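You operate a simulated robot arm through the tools that you are given. There is no shell and no other tool. Be economical: measure what you need, move in short steps, check, and stop when the job is done.

Carry out the task below with a simulated two-armed robot. There is one attempt and no reset: what you move stays moved.

JOB
Oil the middle of the clamped block, then drill it at mark 1.
Fine: dip the orange brush in the oil cup and put it back; switch off afterwards and leave the slide at the mark. Set down upright: orange brush. A coat counts when it lies all over at full strength: go over it till it gets no stronger.

The check looks at the end state, three seconds after you hand in, the way a careful person would. Anything else that was tipped, shoved, dropped, spilled or broken makes it a failure.

ROBOT AND FRAMES
Two 7-joint arms with two-finger grippers on one trunk, on a base that drives. Base frame: it is fixed to the floor where the robot stands at the start and does not move with it; the origin is under the middle of the robot, x ahead of it, y to its left, z up; the surface under the hand at the start is at about z = 0.9. Readings come in m, degrees, newtons and seconds.
The left shoulder is at the start at [0.027, 0.174, 1.329], the right one opposite. With the tool pointing down near the work surface each hand reaches from about 0.1 to 0.82 m from the robot's upright axis, wherever it stands, measured 20 degrees to its own side. Places, roughly: orange brush (3x3x13 cm) [0.5, -0.1, 1]; small drill [0.6, 0.1, 1.1]; small drill slide [0.4, 0, 0.9]; small drill switch [0.3, 0.3, 1]. Payload 2.94 kg a hand.
Tool frame (each hand has its own): the origin (TCP) lies between the finger pads and is the grasp point; the fingertips stand 0.03 m ahead of it; z points along the fingers, y is the line along which they close. Largest opening 0.138 m; the body of the gripper starts 0.109 m behind the TCP.
Orientation is told as [roll, pitch, yaw] about the base's x, y, z axes, in that order, counted from this pose: with the fingers straight down and closing along the base's y, the tool's x points along the base's -x, its y along +y and its z along -z.

CONTROLS
- The arms move only by the tool jog_arm. It takes "left_motion", "right_motion" or both (then of equal length, played together; a hand with none holds still); each is a list of rows, each a list of 7 numbers: the shift along the tool's x, y, z in m, then the turn, a rotation vector about the tool's x, y, z in degrees, then the opening in per cent of the stroke, from 0 (shut) to 100 (fully open). In form: [[tx, ty, tz, ax, ay, az, gripper], ...]. A call has 1 to 20 rows; each row shifts and turns the commanded pose from where the row before left it, along the tool's axes as they then stand. Rows are played at 5 a second. More than 0.05 m and 8.6 degrees between two rows, or a gripper value outside its range, and nothing of the call is played. Where a pose cannot be reached the arm comes as near as it can. A force on the tool above 90 N (or 10 N above the force at the start of the call, whichever is more), or a blocked arm, ends the call early, and 0.2 s more pass. Each finger halts on what it meets, pressing with about 29 N; the grip force reading is that of the motor and also rises with nothing between the fingers. The clock runs only during rows and for 0.2 s after the last one: add rows that do not move to give the fingers time. The reply holds the time, the measured pose of the TCP, the force on the tool along the base axes, the opening and the grip force, in the units named above and with some noise, with the torque about the TCP (base axes, N m) and any sound that the robot's microphone picked up, and new pictures: "show" is both (left out), scene, wrist or none (wrist: the cameras of the hands that moved).
- Cameras (640 x 400 px; columns grow to the right, rows downward): "scene" is now at [0.0652, 0.0029, 1.7838]; the picture's right is [-0.03, -1.00, 0.00], its down [-0.80, 0.02, -0.60] and it looks along [0.60, -0.02, -0.80] (base axes); focal length 257 px, centre (320, 200). "left" rides on the left gripper at [0.071, -0.019, -0.146] in its tool frame; the picture's right is [0.26, 0.97, 0.00], its down [-0.85, 0.23, -0.48] and it looks along [-0.46, 0.12, 0.88] (tool axes); focal length 280 px, centre (320, 200). "right" rides on the right gripper at [0.071, 0.019, -0.146] in its tool frame; the picture's right is [-0.26, 0.97, 0.00], its down [-0.85, -0.23, -0.48] and it looks along [-0.46, -0.12, 0.88] (tool axes); focal length 280 px, centre (320, 200). There is no depth. A picture from a camera that has moved, and an enlarged one, comes with that camera's place and axes in the base frame and with its lens. The place of the scene camera against the robot may be out by one fixed shift of up to 0.018 m in any direction.
- raise_lower(by): slides the trunk up (or, below 0, down) by that many m; the arms and the scene camera ride with it, the base frame stays. It gives what a move gives, with no picture.
- roll_base(legs): drives the robot by 1 to 6 legs, each [ahead, turn to the left] in m and degrees, along the robot's own axes; the way and the turn of a leg run together, so that a leg with both is an arc; at most 1.5 m and 180 degrees a leg. The arms and the cameras ride along, it lands a little off, and it stops where it bumps. It gives what a move gives, and a new picture of the scene camera.
- aim_head(pan, tilt): turns the head with the scene camera to pan (to the left, within 120 degrees either way) and tilt (down, from -29 to 69), counted from straight ahead of the robot. It gives what a move gives, and a new picture of the scene camera.
- enlarge(camera, box): a new picture of the part [left, top, right, bottom] of that camera's present view, enlarged. The clock stands still meanwhile.
- sign_off(): hands the job in; it is judged then, once.

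Work in short steps. Places have to be worked out from the pictures, the camera data and where the tool is seen: move nearer, look again, correct. Check each grasp and each placing, and mend what went wrong. You have 120 turns and 260 pictures in all, those below and enlarged ones among them. Open the grippers and draw the arms clear of the work before you hand the job in, unless the task says otherwise; then end with one line.

The tools are called after "Request:" as name(argument=value, ...) on one line, values as JSON. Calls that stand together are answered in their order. jog_arm: Moves the arms, as the interface text tells. Its arguments: {"type":"object","properties":{"left_motion":{"type":"array","items":{"type":"array","items":{"type":"number"}}},"right_motion":{"type":"array","items":{"type":"array","items":{"type":"number"}}},"show":{"type":"string","enum":["both","scene","wrist","none"]}},"required":[]} The other tools are called the same way: raise_lower (by) slides the trunk up or down; roll_base (legs) drives the base; aim_head (pan, tilt) turns the head that bears the scene camera; enlarge (camera, box) takes an enlarged picture of a part of a camera's view; sign_off () hands the job in.

At the start:

```text
clock: 0.0
left_eef_pos: [0.6181, 0.3301, 1.4525]
left_tcp_rot: [0.0, 0.0, 0.5]
left_contact_force: [0.0, -0.1, 0.3]
left_torque: [0.01, 0.01, 0.0]
left_width: 0.1379
left_finger_force: 0.1
right_eef_pos: [0.5489, -0.2196, 1.3729]
right_tcp_rot: [0.0, 0.0, 0.5]
right_contact_force: [0.3, 0.4, -1.1]
right_torque: [0.01, -0.02, 0.03]
right_width: 0.1379
right_finger_force: 0.0
trunk travel left (down, up): [-0.5, 0.234]
robot x, y, heading: [-0.0004, -0.0019, -0.1]
head pan, tilt: [-1.8, 53.2]
```

scene: 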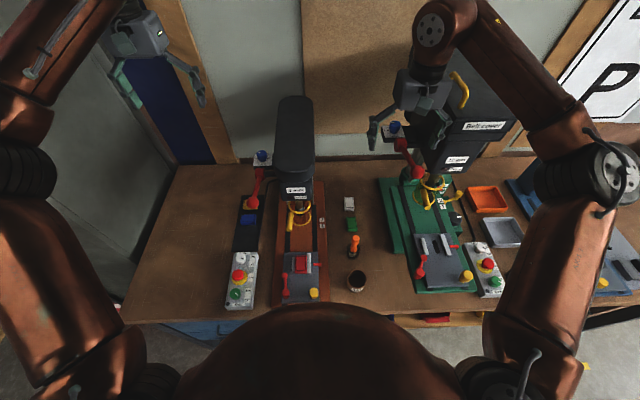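
right: 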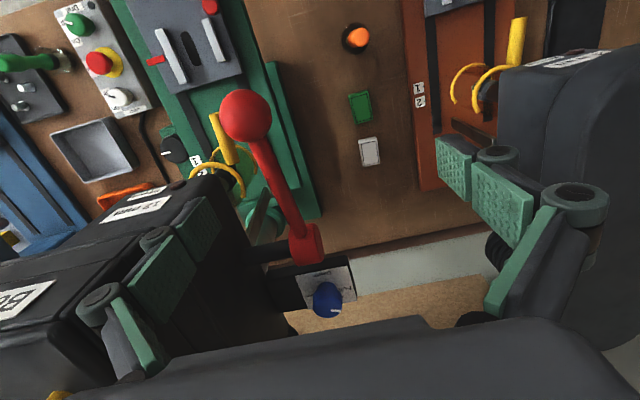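
left: 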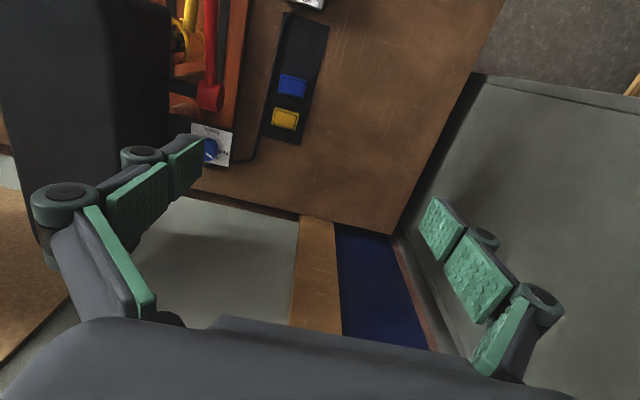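

I begin by looking closely at the small drill, its slide, its switch box and the brush with the cup.

Request:
enlarge(camera="scene", box=[210, 180, 390, 310])

Request:
enlarge(camera="scene", box=[220, 90, 340, 220])

```text
3.08 times, centred on (300, 245) of scene
camera zoom: at [0.0652, 0.0029, 1.7838], right [-0.03, -1.0, 0.0], down [-0.8, 0.02, -0.6], along [0.6, -0.02, -0.8], focal length 792 px, centre (382, 62)
```

zoom: 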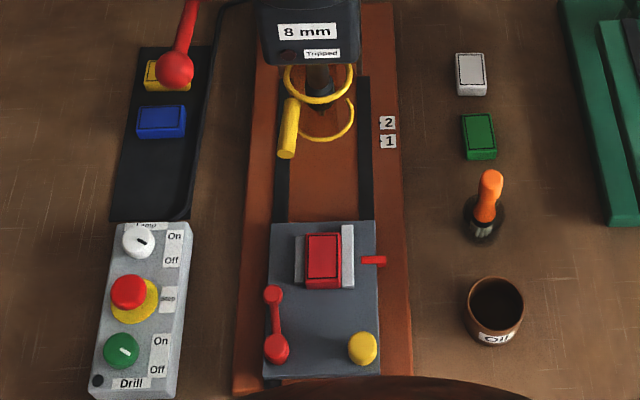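

```text
3.08 times, centred on (280, 155) of scene
camera zoom: at [0.0652, 0.0029, 1.7838], right [-0.03, -1.0, 0.0], down [-0.8, 0.02, -0.6], along [0.6, -0.02, -0.8], focal length 792 px, centre (443, 338)
```

zoom: 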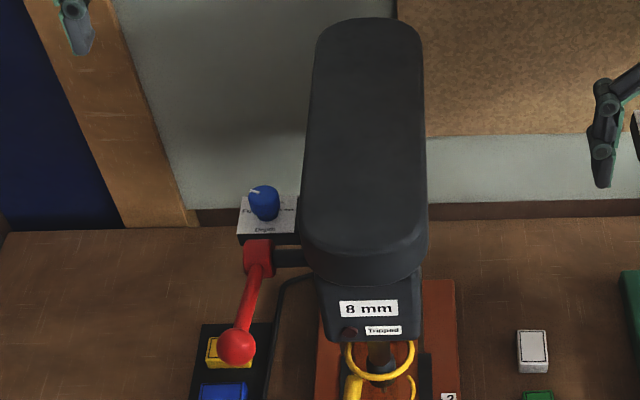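

The enlarged views look properly re-rendered, so I zoom tighter on the switch box, the slide, the drill head label and the pads.

Request:
enlarge(camera="scene", box=[275, 240, 335, 306])

Request:
enlarge(camera="scene", box=[270, 170, 340, 250])

Request:
enlarge(camera="scene", box=[225, 140, 285, 240])

Request:
enlarge(camera="scene", box=[220, 235, 280, 315])

Request:
enlarge(camera="scene", box=[335, 190, 385, 300])

Request:
enlarge(camera="left", box=[130, 0, 340, 170])

```text
6.06 times, centred on (305, 273) of scene
camera zoom: at [0.0652, 0.0029, 1.7838], right [-0.03, -1.0, 0.0], down [-0.8, 0.02, -0.6], along [0.6, -0.02, -0.8], focal length 1559 px, centre (411, -242)
```

zoom: 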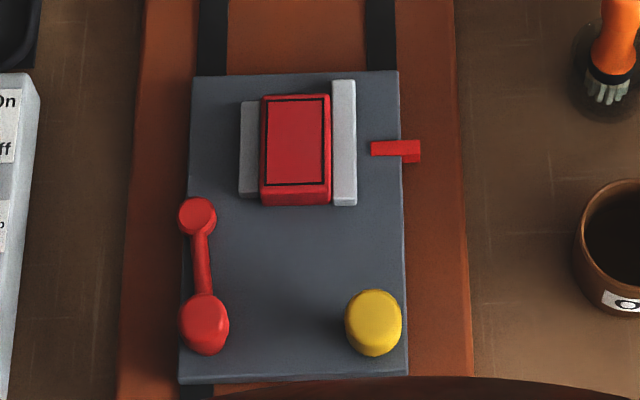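

```text
5.00 times, centred on (305, 210) of scene
camera zoom: at [0.0652, 0.0029, 1.7838], right [-0.03, -1.0, 0.0], down [-0.8, 0.02, -0.6], along [0.6, -0.02, -0.8], focal length 1286 px, centre (395, 150)
```

zoom: 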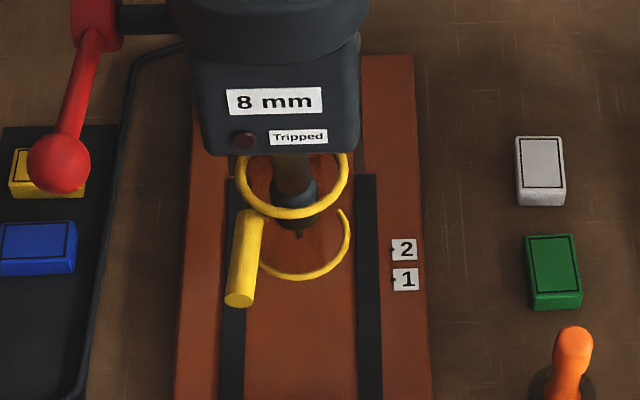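

```text
4.00 times, centred on (255, 190) of scene
camera zoom: at [0.0652, 0.0029, 1.7838], right [-0.03, -1.0, 0.0], down [-0.8, 0.02, -0.6], along [0.6, -0.02, -0.8], focal length 1029 px, centre (580, 240)
```

zoom: 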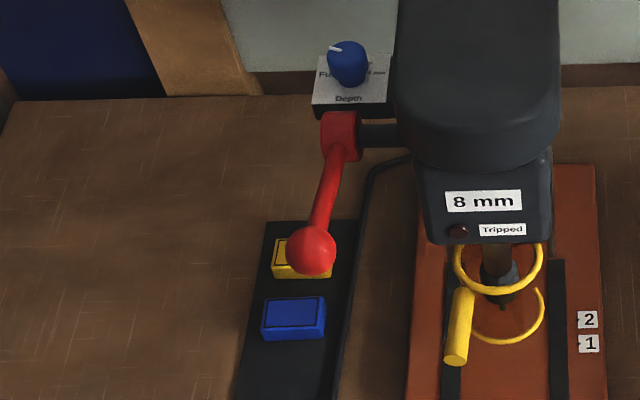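

```text
5.00 times, centred on (250, 275) of scene
camera zoom: at [0.0652, 0.0029, 1.7838], right [-0.03, -1.0, 0.0], down [-0.8, 0.02, -0.6], along [0.6, -0.02, -0.8], focal length 1286 px, centre (670, -175)
```

zoom: 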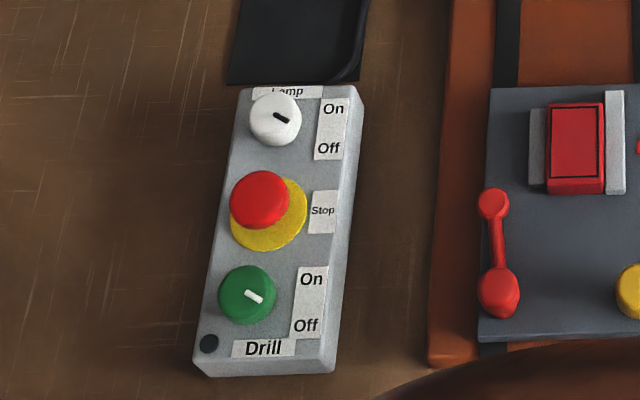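

```text
3.64 times, centred on (360, 245) of scene
camera zoom: at [0.0652, 0.0029, 1.7838], right [-0.03, -1.0, 0.0], down [-0.8, 0.02, -0.6], along [0.6, -0.02, -0.8], focal length 936 px, centre (174, 36)
```

zoom: 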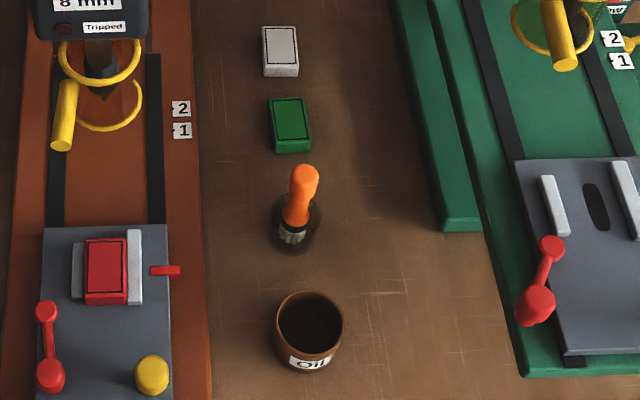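

```text
2.35 times, centred on (235, 85) of left
camera zoom: at [0.548, 0.3097, 1.5995], right [-0.27, 0.96, 0.0], down [0.85, 0.24, 0.48], along [0.46, 0.13, -0.88], focal length 660 px, centre (520, 471)
```

zoom: 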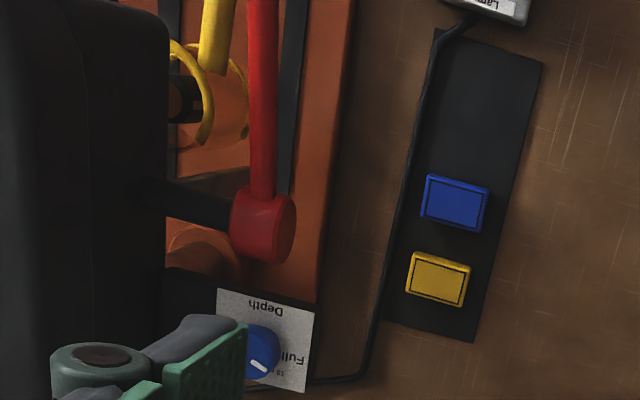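

I bring the right hand back and down, to look at brush, cup and slide with its wrist camera.

Request:
jog_arm(right_motion=[[0.035, 0.015, 0.029, 0, 0, 0, 100], [0.035, 0.015, 0.029, 0, 0, 0, 100], [0.035, 0.015, 0.029, 0, 0, 0, 100], [0.035, 0.015, 0.029, 0, 0, 0, 100], [0.035, 0.015, 0.029, 0, 0, 0, 100], [0.035, 0.015, 0.029, 0, 0, 0, 100]], show="both")

```text
clock: 1.4
left_eef_pos: [0.6184, 0.331, 1.4526]
left_tcp_rot: [-0.1, 0.0, 0.6]
left_contact_force: [-0.9, -0.6, 0.4]
left_torque: [-0.05, -0.03, -0.02]
left_width: 0.138
left_finger_force: 0.1
right_eef_pos: [0.3385, -0.1299, 1.1972]
right_tcp_rot: [0.0, 0.0, 0.6]
right_contact_force: [-0.6, 0.3, -1.0]
right_torque: [0.02, -0.01, -0.01]
right_width: 0.1378
right_finger_force: 0.1
trunk travel left (down, up): [-0.5, 0.234]
robot x, y, heading: [-0.0004, -0.0037, 0.2]
head pan, tilt: [-1.8, 53.2]
camera scene: at [0.065, 0.0038, 1.7838], right [-0.03, -1.0, 0.0], down [-0.8, 0.02, -0.6], along [0.6, -0.02, -0.8], focal length 257 px, centre (320, 200)
camera right: at [0.2673, -0.1122, 1.3446], right [0.25, 0.97, 0.0], down [0.85, -0.22, 0.48], along [0.46, -0.12, -0.88], focal length 280 px, centre (320, 200)
```

scene: 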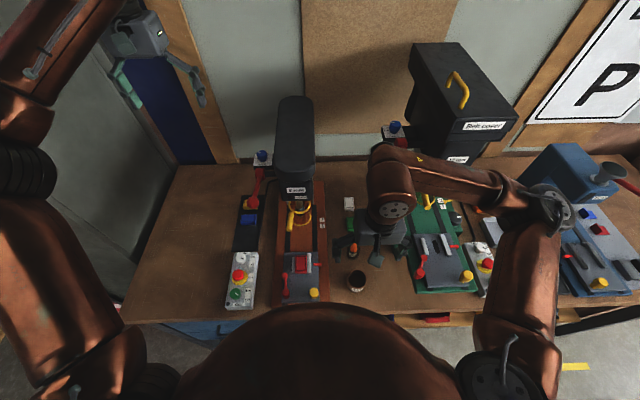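
right: 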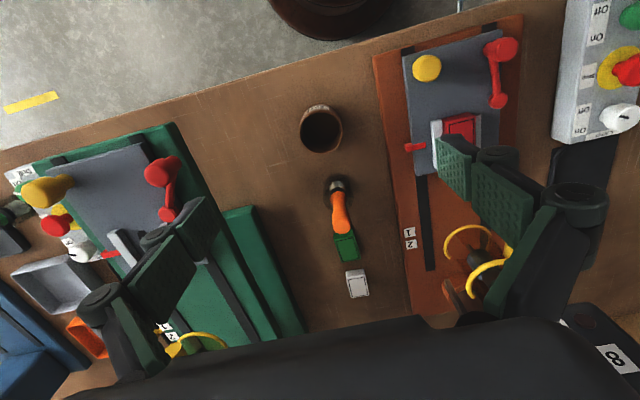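

Zooming the wrist camera on the brush, cup and the slide.

Request:
enlarge(camera="right", box=[280, 90, 400, 310])

Request:
enlarge(camera="right", box=[380, 20, 540, 190])

```text
1.82 times, centred on (340, 200) of right
camera zoom: at [0.2673, -0.1122, 1.3446], right [0.25, 0.97, 0.0], down [0.85, -0.22, 0.48], along [0.46, -0.12, -0.88], focal length 510 px, centre (284, 200)
```

zoom: 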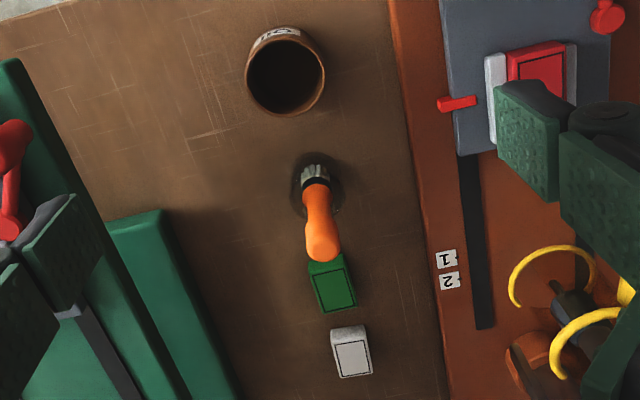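

```text
2.35 times, centred on (460, 105) of right
camera zoom: at [0.2673, -0.1122, 1.3446], right [0.25, 0.97, 0.0], down [0.85, -0.22, 0.48], along [0.46, -0.12, -0.88], focal length 660 px, centre (-9, 424)
```

zoom: 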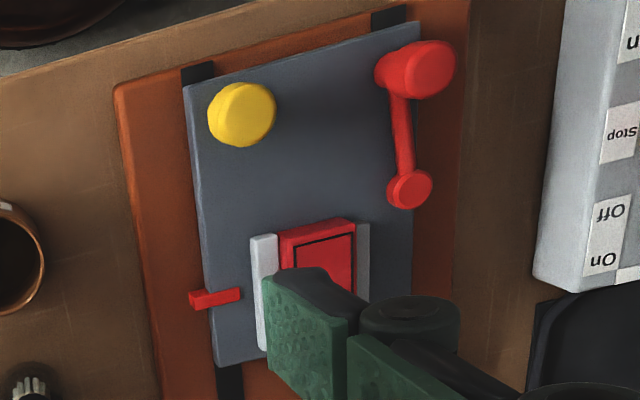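

Brush is judged at about [0.482, -0.138], top at about 1.03; cup at about [0.365, -0.136]. I move over the brush, open, tips still above it.

Request:
jog_arm(right_motion=[[-0.0359, -0.002, 0.0, 0, 0, 0, 100], [-0.0359, -0.002, 0.02, 0, 0, 0, 100], [-0.0359, -0.002, 0.035, 0, 0, 0, 100], [-0.0359, -0.002, 0.035, 0, 0, 0, 100], [0, 0, 0.012, 0, 0, 0, 60]], show="both")

Request:
enlarge(camera="right", box=[220, 50, 500, 320])

Request:
enlarge(camera="scene", box=[320, 190, 420, 300])

```text
refused: row 3 steps farther than a row can; nothing moved
```

```text
1.48 times, centred on (360, 185) of right
camera zoom: at [0.2673, -0.1122, 1.3446], right [0.25, 0.97, 0.0], down [0.85, -0.22, 0.48], along [0.46, -0.12, -0.88], focal length 415 px, centre (261, 222)
```

zoom: 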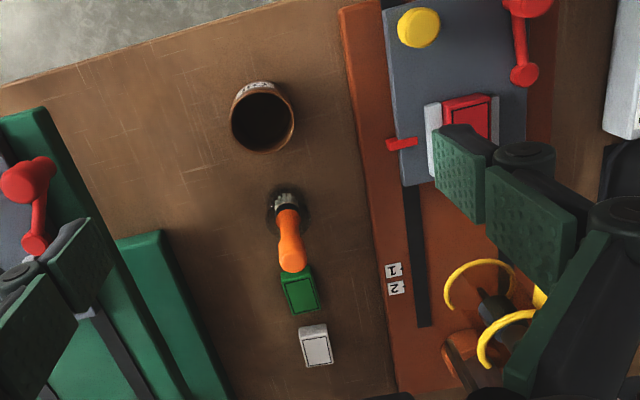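

```text
3.64 times, centred on (370, 245) of scene
camera zoom: at [0.065, 0.0038, 1.7838], right [-0.03, -1.0, 0.0], down [-0.8, 0.02, -0.6], along [0.6, -0.02, -0.8], focal length 936 px, centre (138, 36)
```

zoom: 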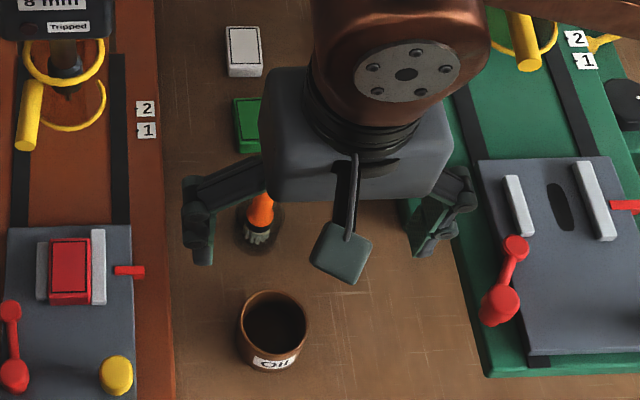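

The call was refused for step size; I repeat it with smaller rows.

Request:
jog_arm(right_motion=[[-0.036, -0.002, 0.01, 0, 0, 0, 100], [-0.036, -0.002, 0.02, 0, 0, 0, 100], [-0.036, -0.002, 0.025, 0, 0, 0, 100], [-0.0355, -0.002, 0.025, 0, 0, 0, 80], [0, 0, 0.027, 0, 0, 0, 60], [0, 0, 0, 0, 0, 0, 60]], show="both")

```text
clock: 2.8
left_eef_pos: [0.6175, 0.3296, 1.4529]
left_tcp_rot: [0.0, 0.0, 0.6]
left_contact_force: [-0.8, 0.1, -0.5]
left_torque: [-0.01, 0.02, -0.04]
left_width: 0.138
left_finger_force: 0.2
right_eef_pos: [0.4822, -0.1388, 1.0896]
right_tcp_rot: [0.0, 0.0, 0.6]
right_contact_force: [-0.8, 0.3, 0.0]
right_torque: [0.0, 0.01, -0.01]
right_width: 0.0826
right_finger_force: 0.1
trunk travel left (down, up): [-0.5, 0.234]
robot x, y, heading: [0.0016, 0.0012, 0.2]
head pan, tilt: [-1.8, 53.2]
camera scene: at [0.0648, 0.003, 1.7838], right [-0.03, -1.0, 0.0], down [-0.8, 0.02, -0.6], along [0.6, -0.02, -0.8], focal length 257 px, centre (320, 200)
camera right: at [0.4117, -0.1205, 1.2372], right [0.25, 0.97, 0.0], down [0.85, -0.22, 0.48], along [0.46, -0.12, -0.88], focal length 280 px, centre (320, 200)
```

scene: 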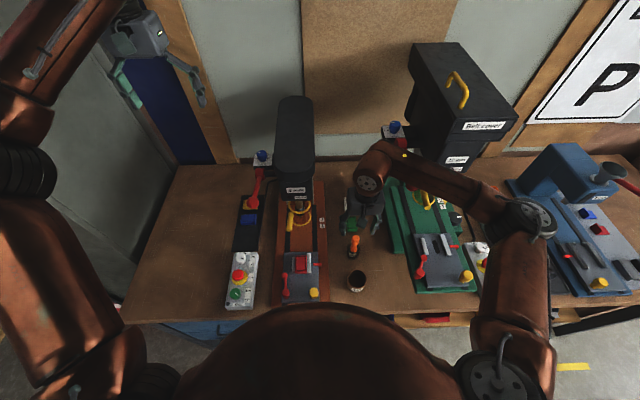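
right: 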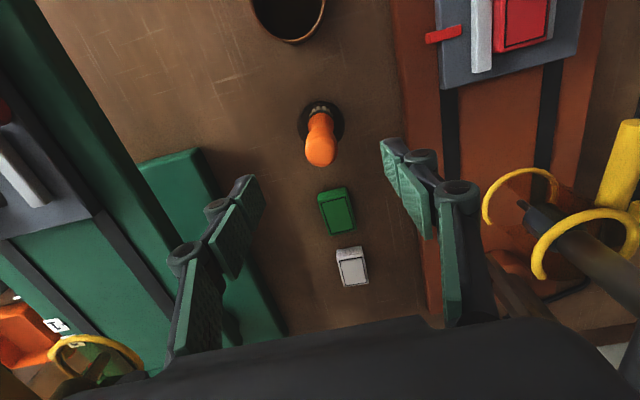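

The brush lines up at [0.481, -0.138]. I go down 0.085 m and close.

Request:
jog_arm(right_motion=[[0, 0, 0.03, 0, 0, 0, 60], [0, 0, 0.03, 0, 0, 0, 60], [0, 0, 0.025, 0, 0, 0, 60], [0, 0, 0, 0, 0, 0, 40], [0, 0, 0, 0, 0, 0, 20], [0, 0, 0, 0, 0, 0, 5], [0, 0, 0, 0, 0, 0, 0], [0, 0, 0, 0, 0, 0, 0], [0, 0, 0, 0, 0, 0, 0]], show="both")

```text
clock: 4.8
left_eef_pos: [0.618, 0.3303, 1.4531]
left_tcp_rot: [-0.1, 0.0, 0.6]
left_contact_force: [0.4, 0.7, 0.6]
left_torque: [0.01, 0.04, -0.04]
left_width: 0.1382
left_finger_force: 0.0
right_eef_pos: [0.4821, -0.1392, 1.0058]
right_tcp_rot: [0.0, 0.0, 0.5]
right_contact_force: [0.4, -0.8, 0.0]
right_torque: [0.0, -0.02, -0.01]
right_width: 0.0225
right_finger_force: 29.3
trunk travel left (down, up): [-0.5, 0.234]
robot x, y, heading: [-0.0006, 0.0, -0.1]
head pan, tilt: [-1.8, 53.2]
camera scene: at [0.0644, 0.0037, 1.7838], right [-0.03, -1.0, 0.0], down [-0.8, 0.02, -0.6], along [0.6, -0.02, -0.8], focal length 257 px, centre (320, 200)
camera right: at [0.4108, -0.1207, 1.1526], right [0.25, 0.97, 0.0], down [0.85, -0.22, 0.48], along [0.46, -0.12, -0.88], focal length 280 px, centre (320, 200)
```

scene: 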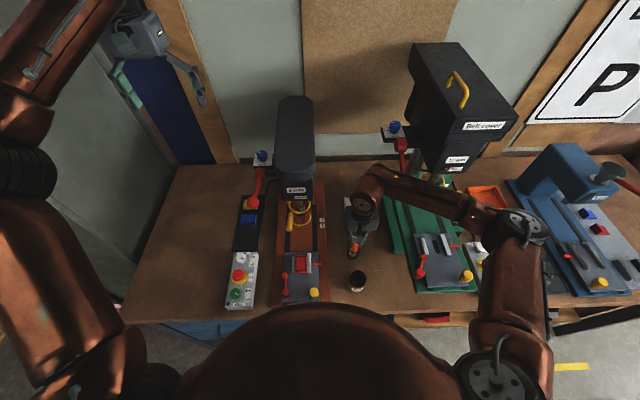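
right: 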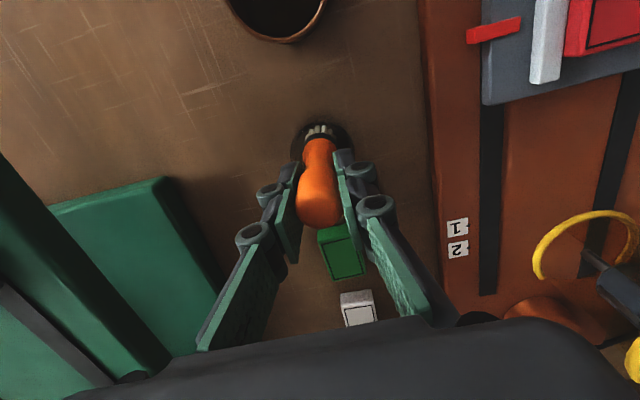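

The brush is gripped (width 0.0225). I lift it straight up 0.12 m and check.

Request:
jog_arm(right_motion=[[0, 0, -0.03, 0, 0, 0, 0], [0, 0, -0.04, 0, 0, 0, 0], [0, 0, -0.05, 0, 0, 0, 0]], show="wrist")

Request:
enlarge(camera="scene", box=[320, 190, 420, 300])

```text
clock: 5.6
left_eef_pos: [0.6177, 0.3303, 1.4527]
left_tcp_rot: [0.0, 0.0, 0.6]
left_contact_force: [-0.9, -0.4, -0.1]
left_torque: [-0.03, -0.05, 0.03]
left_width: 0.1382
left_finger_force: 0.1
right_eef_pos: [0.4794, -0.1367, 1.1267]
right_tcp_rot: [0.0, 0.0, 0.5]
right_contact_force: [-0.4, 1.5, -1.1]
right_torque: [-0.03, -0.03, -0.02]
right_width: 0.0225
right_finger_force: 29.0
trunk travel left (down, up): [-0.5, 0.234]
robot x, y, heading: [-0.0019, -0.0028, 0.1]
head pan, tilt: [-1.8, 53.2]
camera right: at [0.4086, -0.1184, 1.2736], right [0.25, 0.97, 0.0], down [0.85, -0.22, 0.48], along [0.46, -0.12, -0.88], focal length 280 px, centre (320, 200)
```

right: 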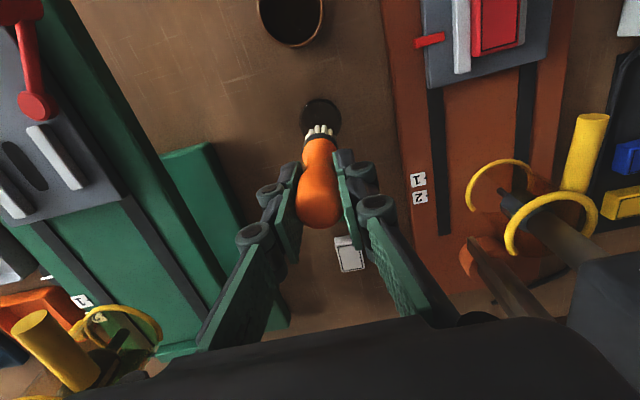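

```text
3.64 times, centred on (370, 245) of scene
camera zoom: at [0.0642, 0.0037, 1.7838], right [-0.03, -1.0, 0.0], down [-0.8, 0.02, -0.6], along [0.6, -0.02, -0.8], focal length 936 px, centre (138, 36)
```

zoom: 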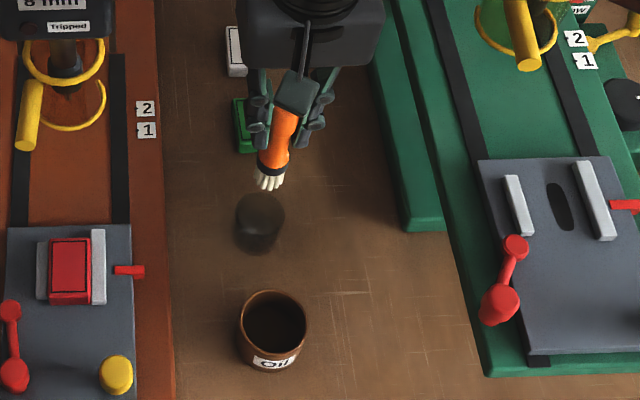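

There seems to be a dark stand where the brush stood; I look closely at it and the cup.

Request:
enlarge(camera="scene", box=[340, 230, 380, 300])

Request:
enlarge(camera="right", box=[240, 0, 400, 240])

```text
5.71 times, centred on (360, 265) of scene
camera zoom: at [0.0642, 0.0037, 1.7838], right [-0.03, -1.0, 0.0], down [-0.8, 0.02, -0.6], along [0.6, -0.02, -0.8], focal length 1470 px, centre (91, -171)
```

zoom: 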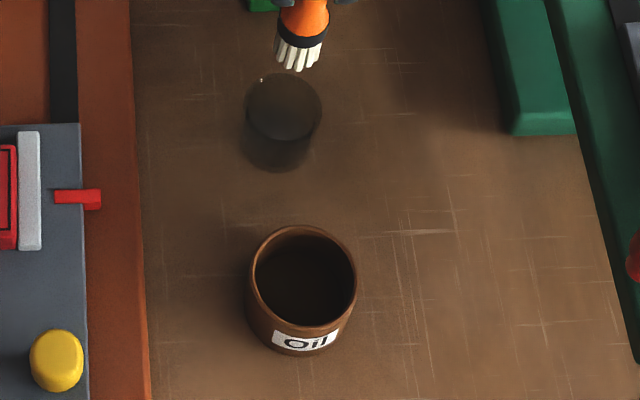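

```text
1.67 times, centred on (320, 120) of right
camera zoom: at [0.4086, -0.1184, 1.2736], right [0.25, 0.97, 0.0], down [0.85, -0.22, 0.48], along [0.46, -0.12, -0.88], focal length 467 px, centre (320, 333)
```

zoom: 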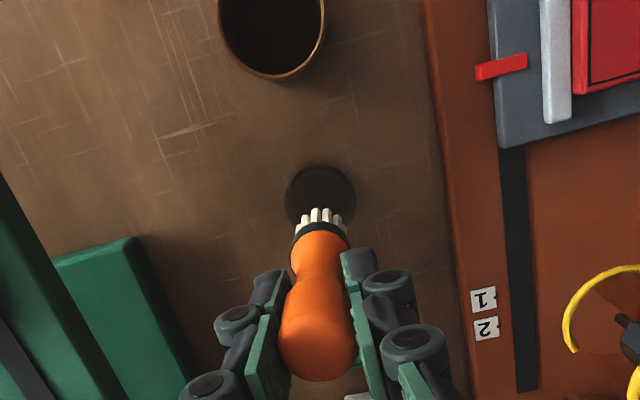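

The cup is judged at [0.366, -0.137], rim at 0.952. I move over it at height and check before dipping.

Request:
jog_arm(right_motion=[[0.038, 0, 0, 0, 0, 0, 0], [0.038, 0, 0, 0, 0, 0, 0], [0.0375, 0, 0, 0, 0, 0, 0], [0, 0, 0.04, 0, 0, 0, 0], [0, 0, 0, 0, 0, 0, 0]], show="wrist")

Request:
enlarge(camera="scene", box=[330, 230, 390, 310])

```text
clock: 6.8
left_eef_pos: [0.618, 0.33, 1.4549]
left_tcp_rot: [0.0, 0.1, 0.6]
left_contact_force: [0.7, 0.3, -0.1]
left_torque: [-0.03, -0.01, -0.03]
left_width: 0.138
left_finger_force: 0.1
right_eef_pos: [0.3659, -0.138, 1.084]
right_tcp_rot: [-0.1, 0.0, 0.4]
right_contact_force: [-0.4, -0.3, 0.0]
right_torque: [0.0, -0.09, 0.05]
right_width: 0.0225
right_finger_force: 29.1
trunk travel left (down, up): [-0.5, 0.234]
robot x, y, heading: [-0.0002, 0.0009, 0.0]
head pan, tilt: [-1.8, 53.2]
camera right: at [0.2966, -0.1201, 1.2315], right [0.25, 0.97, 0.0], down [0.85, -0.22, 0.48], along [0.46, -0.12, -0.88], focal length 280 px, centre (320, 200)
```

right: 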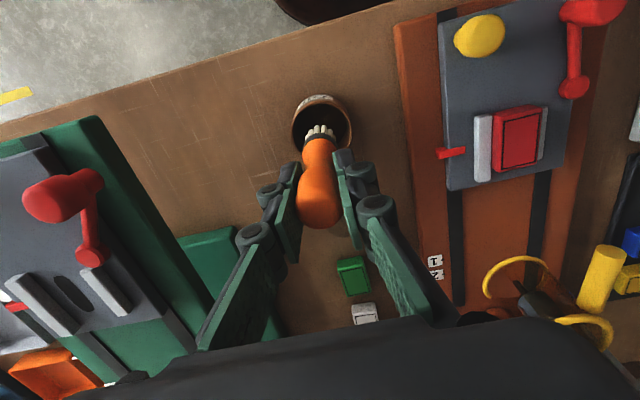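

```text
5.00 times, centred on (360, 270) of scene
camera zoom: at [0.0645, 0.0035, 1.7838], right [-0.03, -1.0, 0.0], down [-0.8, 0.02, -0.6], along [0.6, -0.02, -0.8], focal length 1286 px, centre (120, -150)
```

zoom: 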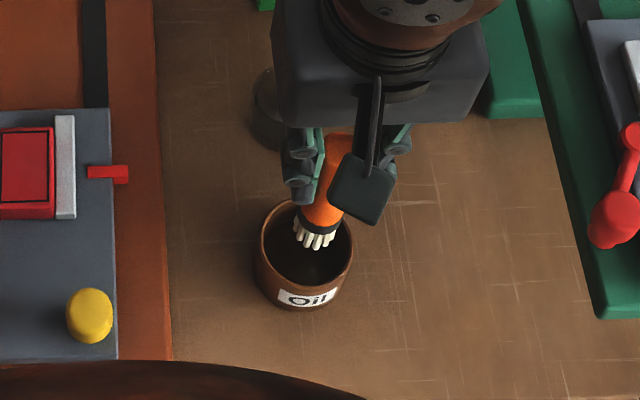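

The tip sits within a few mm of the cup's middle; I shift 4 mm ahead, dip to about 1 cm above the floor of the cup, hold, and look.

Request:
jog_arm(right_motion=[[-0.004, 0.002, 0.01, 0, 0, 0, 0], [0, 0, 0.025, 0, 0, 0, 0], [0, 0, 0.02, 0, 0, 0, 0], [0, 0, 0.013, 0, 0, 0, 0], [0, 0, 0, 0, 0, 0, 0], [0, 0, 0, 0, 0, 0, 0]], show="wrist")

Request:
enlarge(camera="scene", box=[330, 230, 390, 310])

```text
clock: 8.2
left_eef_pos: [0.6201, 0.3302, 1.4531]
left_tcp_rot: [0.0, -0.1, 0.7]
left_contact_force: [0.6, 0.7, 1.5]
left_torque: [-0.01, 0.0, 0.0]
left_width: 0.138
left_finger_force: 0.1
right_eef_pos: [0.3735, -0.1377, 1.0188]
right_tcp_rot: [0.0, 0.0, 0.5]
right_contact_force: [-0.5, 0.0, 0.1]
right_torque: [-0.02, 0.04, -0.03]
right_width: 0.0224
right_finger_force: 29.6
trunk travel left (down, up): [-0.5, 0.234]
robot x, y, heading: [0.0007, -0.0026, -0.0]
head pan, tilt: [-1.8, 53.2]
camera right: at [0.3024, -0.1195, 1.1647], right [0.25, 0.97, 0.0], down [0.85, -0.22, 0.48], along [0.46, -0.12, -0.88], focal length 280 px, centre (320, 200)
```

right: 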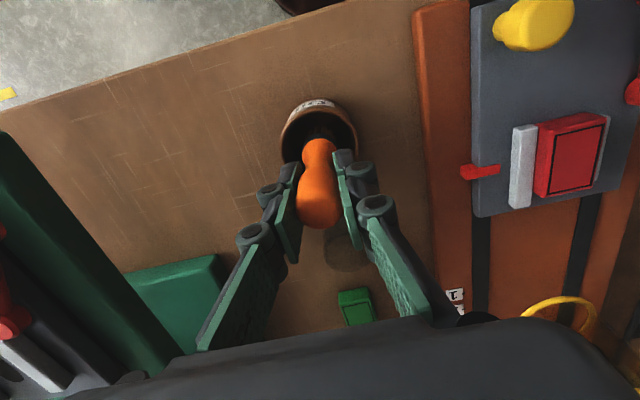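

```text
5.00 times, centred on (360, 270) of scene
camera zoom: at [0.0652, 0.003, 1.7838], right [-0.03, -1.0, 0.0], down [-0.8, 0.02, -0.6], along [0.6, -0.02, -0.8], focal length 1286 px, centre (120, -150)
```

zoom: 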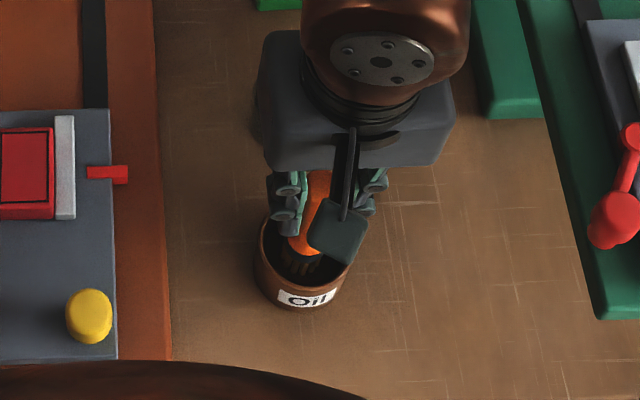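

Tips are dark in the oil. I lift out and look at the bristles.

Request:
jog_arm(right_motion=[[0, 0, -0.03, 0, 0, 0, 0], [0, 0, -0.04, 0, 0, 0, 0], [0, 0, -0.04, 0, 0, 0, 0], [0, 0, 0, 0, 0, 0, 0]], show="none")

Request:
enlarge(camera="scene", box=[330, 210, 390, 310])

Request:
enlarge(camera="right", box=[380, 20, 620, 200])

```text
clock: 9.2
left_eef_pos: [0.6189, 0.3289, 1.4533]
left_tcp_rot: [0.1, 0.0, 0.5]
left_contact_force: [0.1, 0.9, -0.1]
left_torque: [0.06, -0.01, 0.02]
left_width: 0.1382
left_finger_force: 0.1
right_eef_pos: [0.3689, -0.1363, 1.1269]
right_tcp_rot: [0.0, 0.1, 0.5]
right_contact_force: [0.0, -0.1, 0.4]
right_torque: [0.0, 0.03, -0.03]
right_width: 0.0223
right_finger_force: 28.9
trunk travel left (down, up): [-0.5, 0.234]
robot x, y, heading: [0.0023, 0.0025, 0.1]
head pan, tilt: [-1.8, 53.2]
```

```text
4.00 times, centred on (360, 260) of scene
camera zoom: at [0.0655, 0.0026, 1.7837], right [-0.03, -1.0, 0.0], down [-0.8, 0.03, -0.6], along [0.6, -0.02, -0.8], focal length 1029 px, centre (160, -40)
```

zoom: 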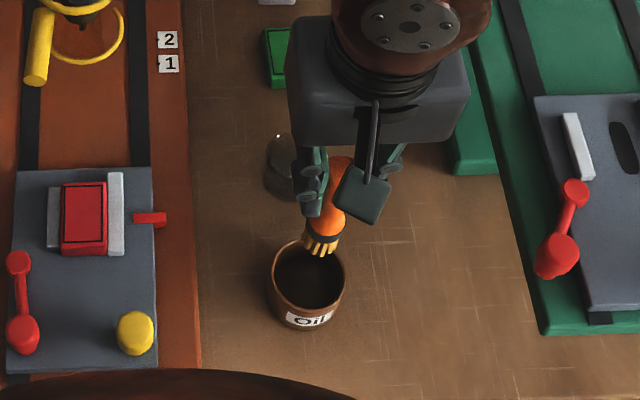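

```text
2.22 times, centred on (500, 110) of right
camera zoom: at [0.2997, -0.119, 1.2754], right [0.25, 0.97, 0.0], down [0.85, -0.22, 0.48], along [0.46, -0.12, -0.88], focal length 623 px, centre (-80, 400)
```

zoom: 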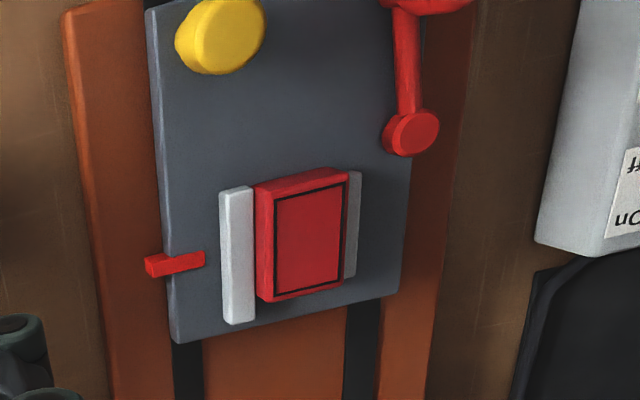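

Bristles are now golden with oil. I carry the brush over the block (about [0.421, 0.05], top about 0.96) and look.

Request:
jog_arm(right_motion=[[-0.0104, 0.0373, 0, 0, 0, 0, 0], [-0.0104, 0.0373, 0, 0, 0, 0, 0], [-0.0104, 0.0373, 0, 0, 0, 0, 0], [-0.0104, 0.0373, 0, 0, 0, 0, 0], [-0.0104, 0.0373, 0, 0, 0, 0, 0], [0, 0, 0.035, 0, 0, 0, 0], [0, 0, 0, 0, 0, 0, 0]], show="wrist")

Request:
enlarge(camera="scene", box=[270, 235, 340, 305])

Request:
enlarge(camera="right", box=[240, 60, 400, 240])

```text
clock: 10.8
left_eef_pos: [0.6188, 0.3316, 1.4527]
left_tcp_rot: [-0.1, 0.0, 0.5]
left_contact_force: [0.3, -0.6, -0.5]
left_torque: [-0.02, -0.03, 0.01]
left_width: 0.1376
left_finger_force: 0.0
right_eef_pos: [0.4214, 0.0488, 1.0923]
right_tcp_rot: [0.0, 0.0, 0.6]
right_contact_force: [-0.5, -0.3, 0.1]
right_torque: [-0.01, 0.03, 0.01]
right_width: 0.0223
right_finger_force: 29.2
trunk travel left (down, up): [-0.5, 0.234]
robot x, y, heading: [-0.0, -0.0021, 0.1]
head pan, tilt: [-1.8, 53.2]
camera right: at [0.351, 0.0669, 1.2409], right [0.25, 0.97, 0.0], down [0.85, -0.22, 0.48], along [0.46, -0.12, -0.88], focal length 280 px, centre (320, 200)
```

right: 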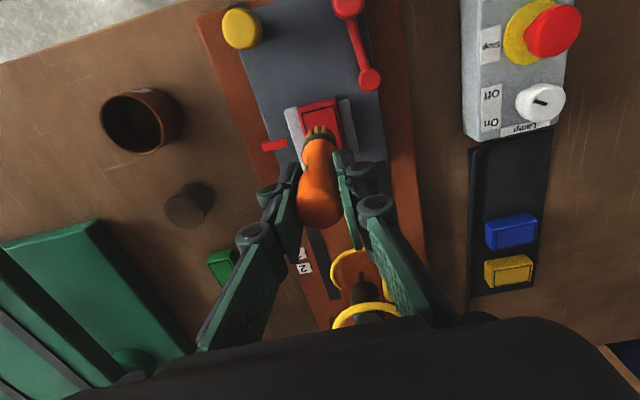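

```text
5.71 times, centred on (305, 270) of scene
camera zoom: at [0.0647, 0.004, 1.7838], right [-0.03, -1.0, 0.0], down [-0.8, 0.02, -0.6], along [0.6, -0.02, -0.8], focal length 1470 px, centre (406, -200)
```

zoom: 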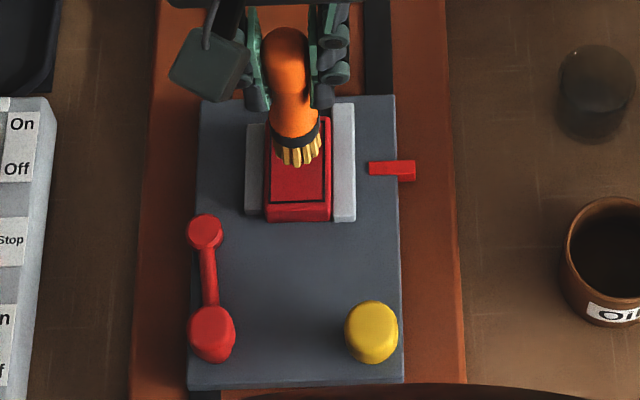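

```text
2.22 times, centred on (320, 150) of right
camera zoom: at [0.351, 0.0669, 1.2409], right [0.25, 0.97, 0.0], down [0.85, -0.22, 0.48], along [0.46, -0.12, -0.88], focal length 623 px, centre (320, 311)
```

zoom: 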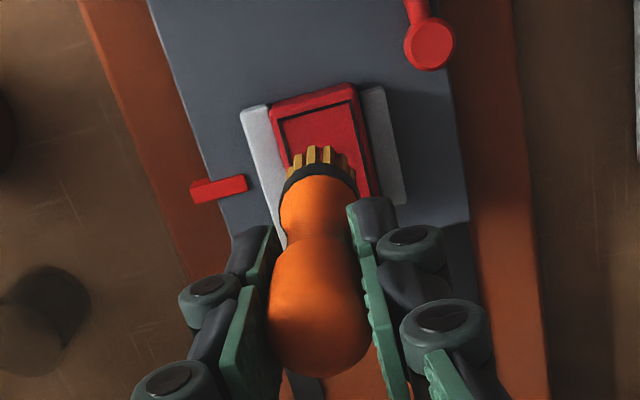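

The brush is nearly over the middle; I shift 5 mm ahead and come down in small steps, watching for contact.

Request:
jog_arm(right_motion=[[-0.005, 0, 0.01, 0, 0, 0, 0], [0, 0, 0.01, 0, 0, 0, 0], [0, 0, 0.004, 0, 0, 0, 0], [0, 0, 0, 0, 0, 0, 0]], show="none")

Request:
enlarge(camera="scene", box=[285, 245, 325, 285])

Request:
enlarge(camera="right", box=[270, 70, 370, 170])

```text
clock: 11.8
left_eef_pos: [0.6187, 0.3295, 1.4528]
left_tcp_rot: [0.0, 0.1, 0.6]
left_contact_force: [1.0, 0.4, -0.5]
left_torque: [-0.01, 0.02, -0.01]
left_width: 0.1381
left_finger_force: 0.0
right_eef_pos: [0.4272, 0.0501, 1.0695]
right_tcp_rot: [0.0, 0.0, 0.4]
right_contact_force: [-0.3, 0.6, -0.7]
right_torque: [-0.01, 0.0, -0.01]
right_width: 0.0225
right_finger_force: 29.3
trunk travel left (down, up): [-0.5, 0.234]
robot x, y, heading: [0.0016, -0.0019, -0.3]
head pan, tilt: [-1.8, 53.2]
```

```text
10.00 times, centred on (305, 265) of scene
camera zoom: at [0.0651, 0.0034, 1.7838], right [-0.03, -1.0, 0.0], down [-0.8, 0.02, -0.6], along [0.6, -0.02, -0.8], focal length 2573 px, centre (470, -450)
```

zoom: 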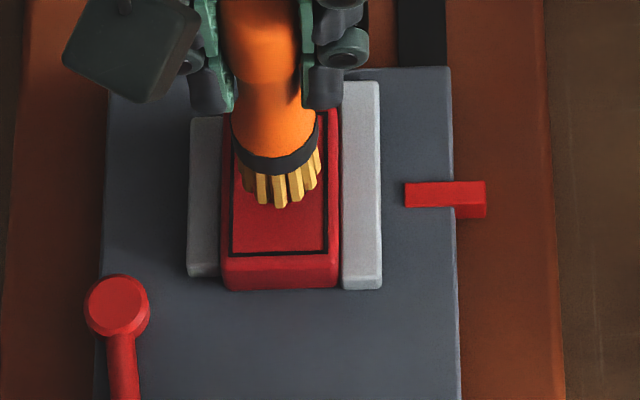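

```text
4.00 times, centred on (320, 120) of right
camera zoom: at [0.3564, 0.0682, 1.2168], right [0.25, 0.97, 0.0], down [0.85, -0.22, 0.48], along [0.46, -0.12, -0.88], focal length 1122 px, centre (320, 520)
```

zoom: 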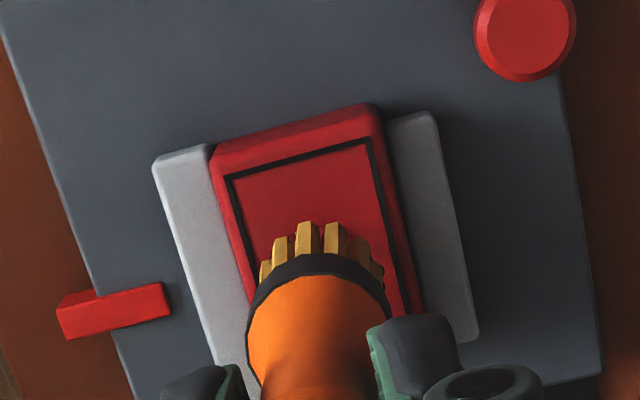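

Still a few mm above. I go down further in 3 mm steps.

Request:
jog_arm(right_motion=[[0, 0, 0.003, 0, 0, 0, 0], [0, 0, 0.003, 0, 0, 0, 0], [0, 0, 0, 0, 0, 0, 0]], show="none")

Request:
enlarge(camera="scene", box=[285, 245, 325, 285])

Request:
enlarge(camera="right", box=[270, 70, 370, 170])

```text
clock: 12.6
left_eef_pos: [0.6188, 0.3308, 1.452]
left_tcp_rot: [0.0, -0.1, 0.6]
left_contact_force: [0.0, 0.8, -1.0]
left_torque: [0.03, 0.01, 0.02]
left_width: 0.138
left_finger_force: 0.1
right_eef_pos: [0.428, 0.0506, 1.0637]
right_tcp_rot: [0.1, 0.0, 0.5]
right_contact_force: [-0.3, -0.1, 0.5]
right_torque: [0.02, 0.0, 0.02]
right_width: 0.0227
right_finger_force: 29.8
trunk travel left (down, up): [-0.5, 0.234]
robot x, y, heading: [-0.0003, -0.0003, -0.0]
head pan, tilt: [-1.8, 53.2]
```

```text
10.00 times, centred on (305, 265) of scene
camera zoom: at [0.0653, 0.0033, 1.7838], right [-0.03, -1.0, 0.0], down [-0.8, 0.02, -0.6], along [0.6, -0.02, -0.8], focal length 2573 px, centre (470, -450)
```

zoom: 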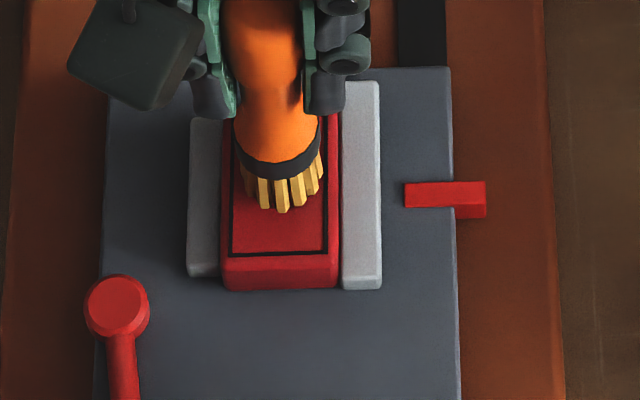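

```text
4.00 times, centred on (320, 120) of right
camera zoom: at [0.3573, 0.0677, 1.2107], right [0.25, 0.97, 0.0], down [0.85, -0.22, 0.48], along [0.46, -0.12, -0.88], focal length 1122 px, centre (320, 520)
```

zoom: 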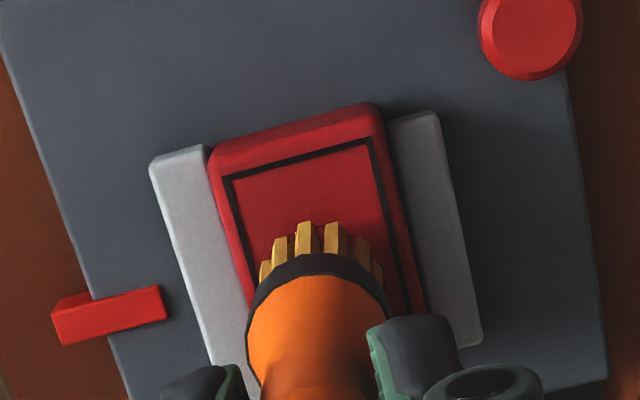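

No contact yet; continue 2 mm steps.

Request:
jog_arm(right_motion=[[0, 0, 0.002, 0, 0, 0, 0], [0, 0, 0.002, 0, 0, 0, 0], [0, 0, 0.002, 0, 0, 0, 0], [0, 0, 0, 0, 0, 0, 0]], show="none")

Request:
enlarge(camera="scene", box=[285, 245, 325, 285])

```text
clock: 13.6
left_eef_pos: [0.6176, 0.3296, 1.4526]
left_tcp_rot: [0.0, 0.0, 0.6]
left_contact_force: [-1.0, -0.2, 0.0]
left_torque: [0.02, 0.02, 0.04]
left_width: 0.138
left_finger_force: 0.2
right_eef_pos: [0.4272, 0.0504, 1.0589]
right_tcp_rot: [0.0, 0.0, 0.5]
right_contact_force: [0.7, -0.2, -0.2]
right_torque: [-0.01, -0.02, 0.0]
right_width: 0.0226
right_finger_force: 28.9
trunk travel left (down, up): [-0.5, 0.234]
robot x, y, heading: [-0.0009, -0.0019, -0.3]
head pan, tilt: [-1.8, 53.2]
```

```text
10.00 times, centred on (305, 265) of scene
camera zoom: at [0.0652, 0.0033, 1.7838], right [-0.03, -1.0, 0.0], down [-0.8, 0.02, -0.6], along [0.6, -0.02, -0.8], focal length 2573 px, centre (470, -450)
```

zoom: 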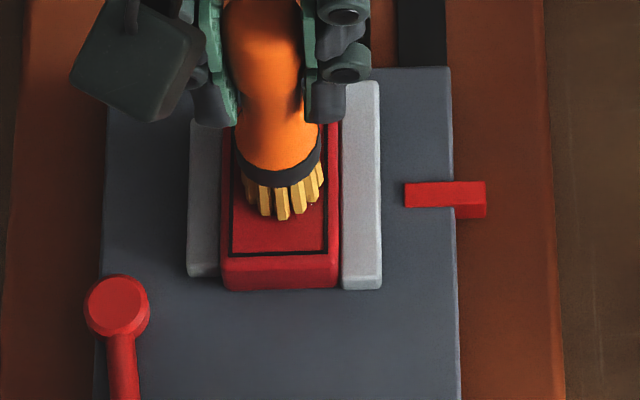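

Almost touching; two more 2 mm steps.

Request:
jog_arm(right_motion=[[0, 0, 0.002, 0, 0, 0, 0], [0, 0, 0.002, 0, 0, 0, 0], [0, 0, 0, 0, 0, 0, 0]], show="none")

Request:
enlarge(camera="scene", box=[295, 252, 320, 277])

```text
clock: 14.4
left_eef_pos: [0.6167, 0.3297, 1.4537]
left_tcp_rot: [0.1, 0.0, 0.7]
left_contact_force: [-0.4, 0.4, 0.0]
left_torque: [-0.01, -0.01, 0.01]
left_width: 0.1381
left_finger_force: 0.0
right_eef_pos: [0.4276, 0.0505, 1.0558]
right_tcp_rot: [0.2, -0.1, 0.6]
right_contact_force: [-1.4, 0.7, 22.3]
right_torque: [0.05, -0.01, 0.0]
right_width: 0.0225
right_finger_force: 28.9
trunk travel left (down, up): [-0.5, 0.234]
robot x, y, heading: [-0.0025, 0.0026, -0.0]
head pan, tilt: [-1.8, 53.2]
```

```text
16.00 times, centred on (308, 264) of scene
camera zoom: at [0.0636, 0.0031, 1.784], right [-0.03, -1.0, 0.0], down [-0.8, 0.02, -0.6], along [0.6, -0.02, -0.8], focal length 4116 px, centre (520, -832)
```

zoom: 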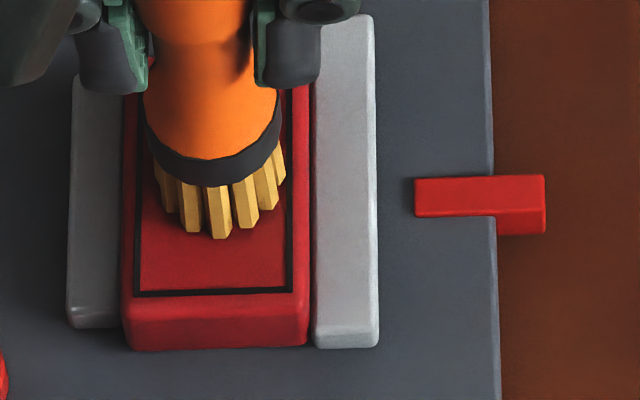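

Contact at 22 N. I ease off 1.5 mm and make short strokes in x, then lift and look at the coat.

Request:
jog_arm(right_motion=[[0, 0, -0.002, 0, 0, 0, 0], [-0.006, 0, 0, 0, 0, 0, 0], [0.006, 0, 0, 0, 0, 0, 0], [0.006, 0, 0, 0, 0, 0, 0], [-0.006, 0, 0, 0, 0, 0, 0], [0, 0, 0, 0, 0, 0, 0]], show="none")

Request:
jog_arm(right_motion=[[0, 0, -0.02, 0, 0, 0, 0], [-0.03, 0, -0.01, 0, 0, 0, 0], [-0.03, 0, 0, 0, 0, 0, 0], [0, 0, 0, 0, 0, 0, 0]], show="none")

Request:
enlarge(camera="scene", box=[290, 245, 325, 280])

```text
clock: 15.8
left_eef_pos: [0.6174, 0.3288, 1.4531]
left_tcp_rot: [0.1, 0.0, 0.6]
left_contact_force: [-0.1, -0.5, -0.7]
left_torque: [0.0, -0.02, 0.01]
left_width: 0.138
left_finger_force: 0.1
right_eef_pos: [0.4288, 0.0492, 1.0555]
right_tcp_rot: [0.1, 0.0, 0.5]
right_contact_force: [-2.2, 1.1, 3.7]
right_torque: [-0.02, 0.12, 0.02]
right_width: 0.0223
right_finger_force: 29.0
trunk travel left (down, up): [-0.5, 0.234]
robot x, y, heading: [0.0033, -0.0002, -0.2]
head pan, tilt: [-1.8, 53.2]
```

```text
clock: 16.8
left_eef_pos: [0.6175, 0.3303, 1.4527]
left_tcp_rot: [0.0, 0.0, 0.6]
left_contact_force: [0.4, 0.1, 0.0]
left_torque: [-0.01, -0.01, 0.02]
left_width: 0.138
left_finger_force: 0.1
right_eef_pos: [0.4867, 0.0499, 1.0863]
right_tcp_rot: [0.0, 0.0, 0.5]
right_contact_force: [-0.6, -0.6, -0.1]
right_torque: [-0.02, 0.02, -0.01]
right_width: 0.0226
right_finger_force: 28.6
trunk travel left (down, up): [-0.5, 0.234]
robot x, y, heading: [0.0019, -0.0005, 0.2]
head pan, tilt: [-1.8, 53.2]
```

```text
11.43 times, centred on (308, 262) of scene
camera zoom: at [0.065, 0.0033, 1.7838], right [-0.03, -1.0, 0.0], down [-0.8, 0.02, -0.6], along [0.6, -0.02, -0.8], focal length 2940 px, centre (463, -514)
```

zoom: 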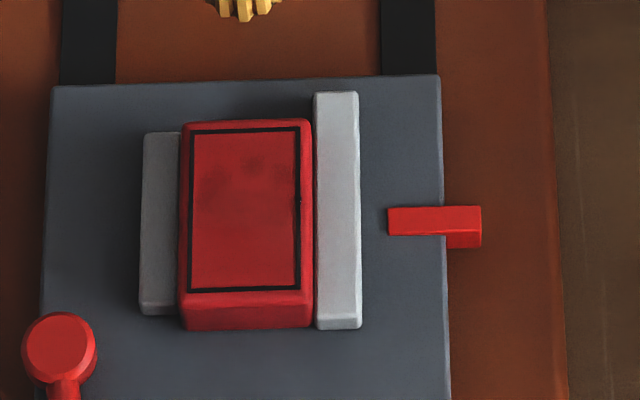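

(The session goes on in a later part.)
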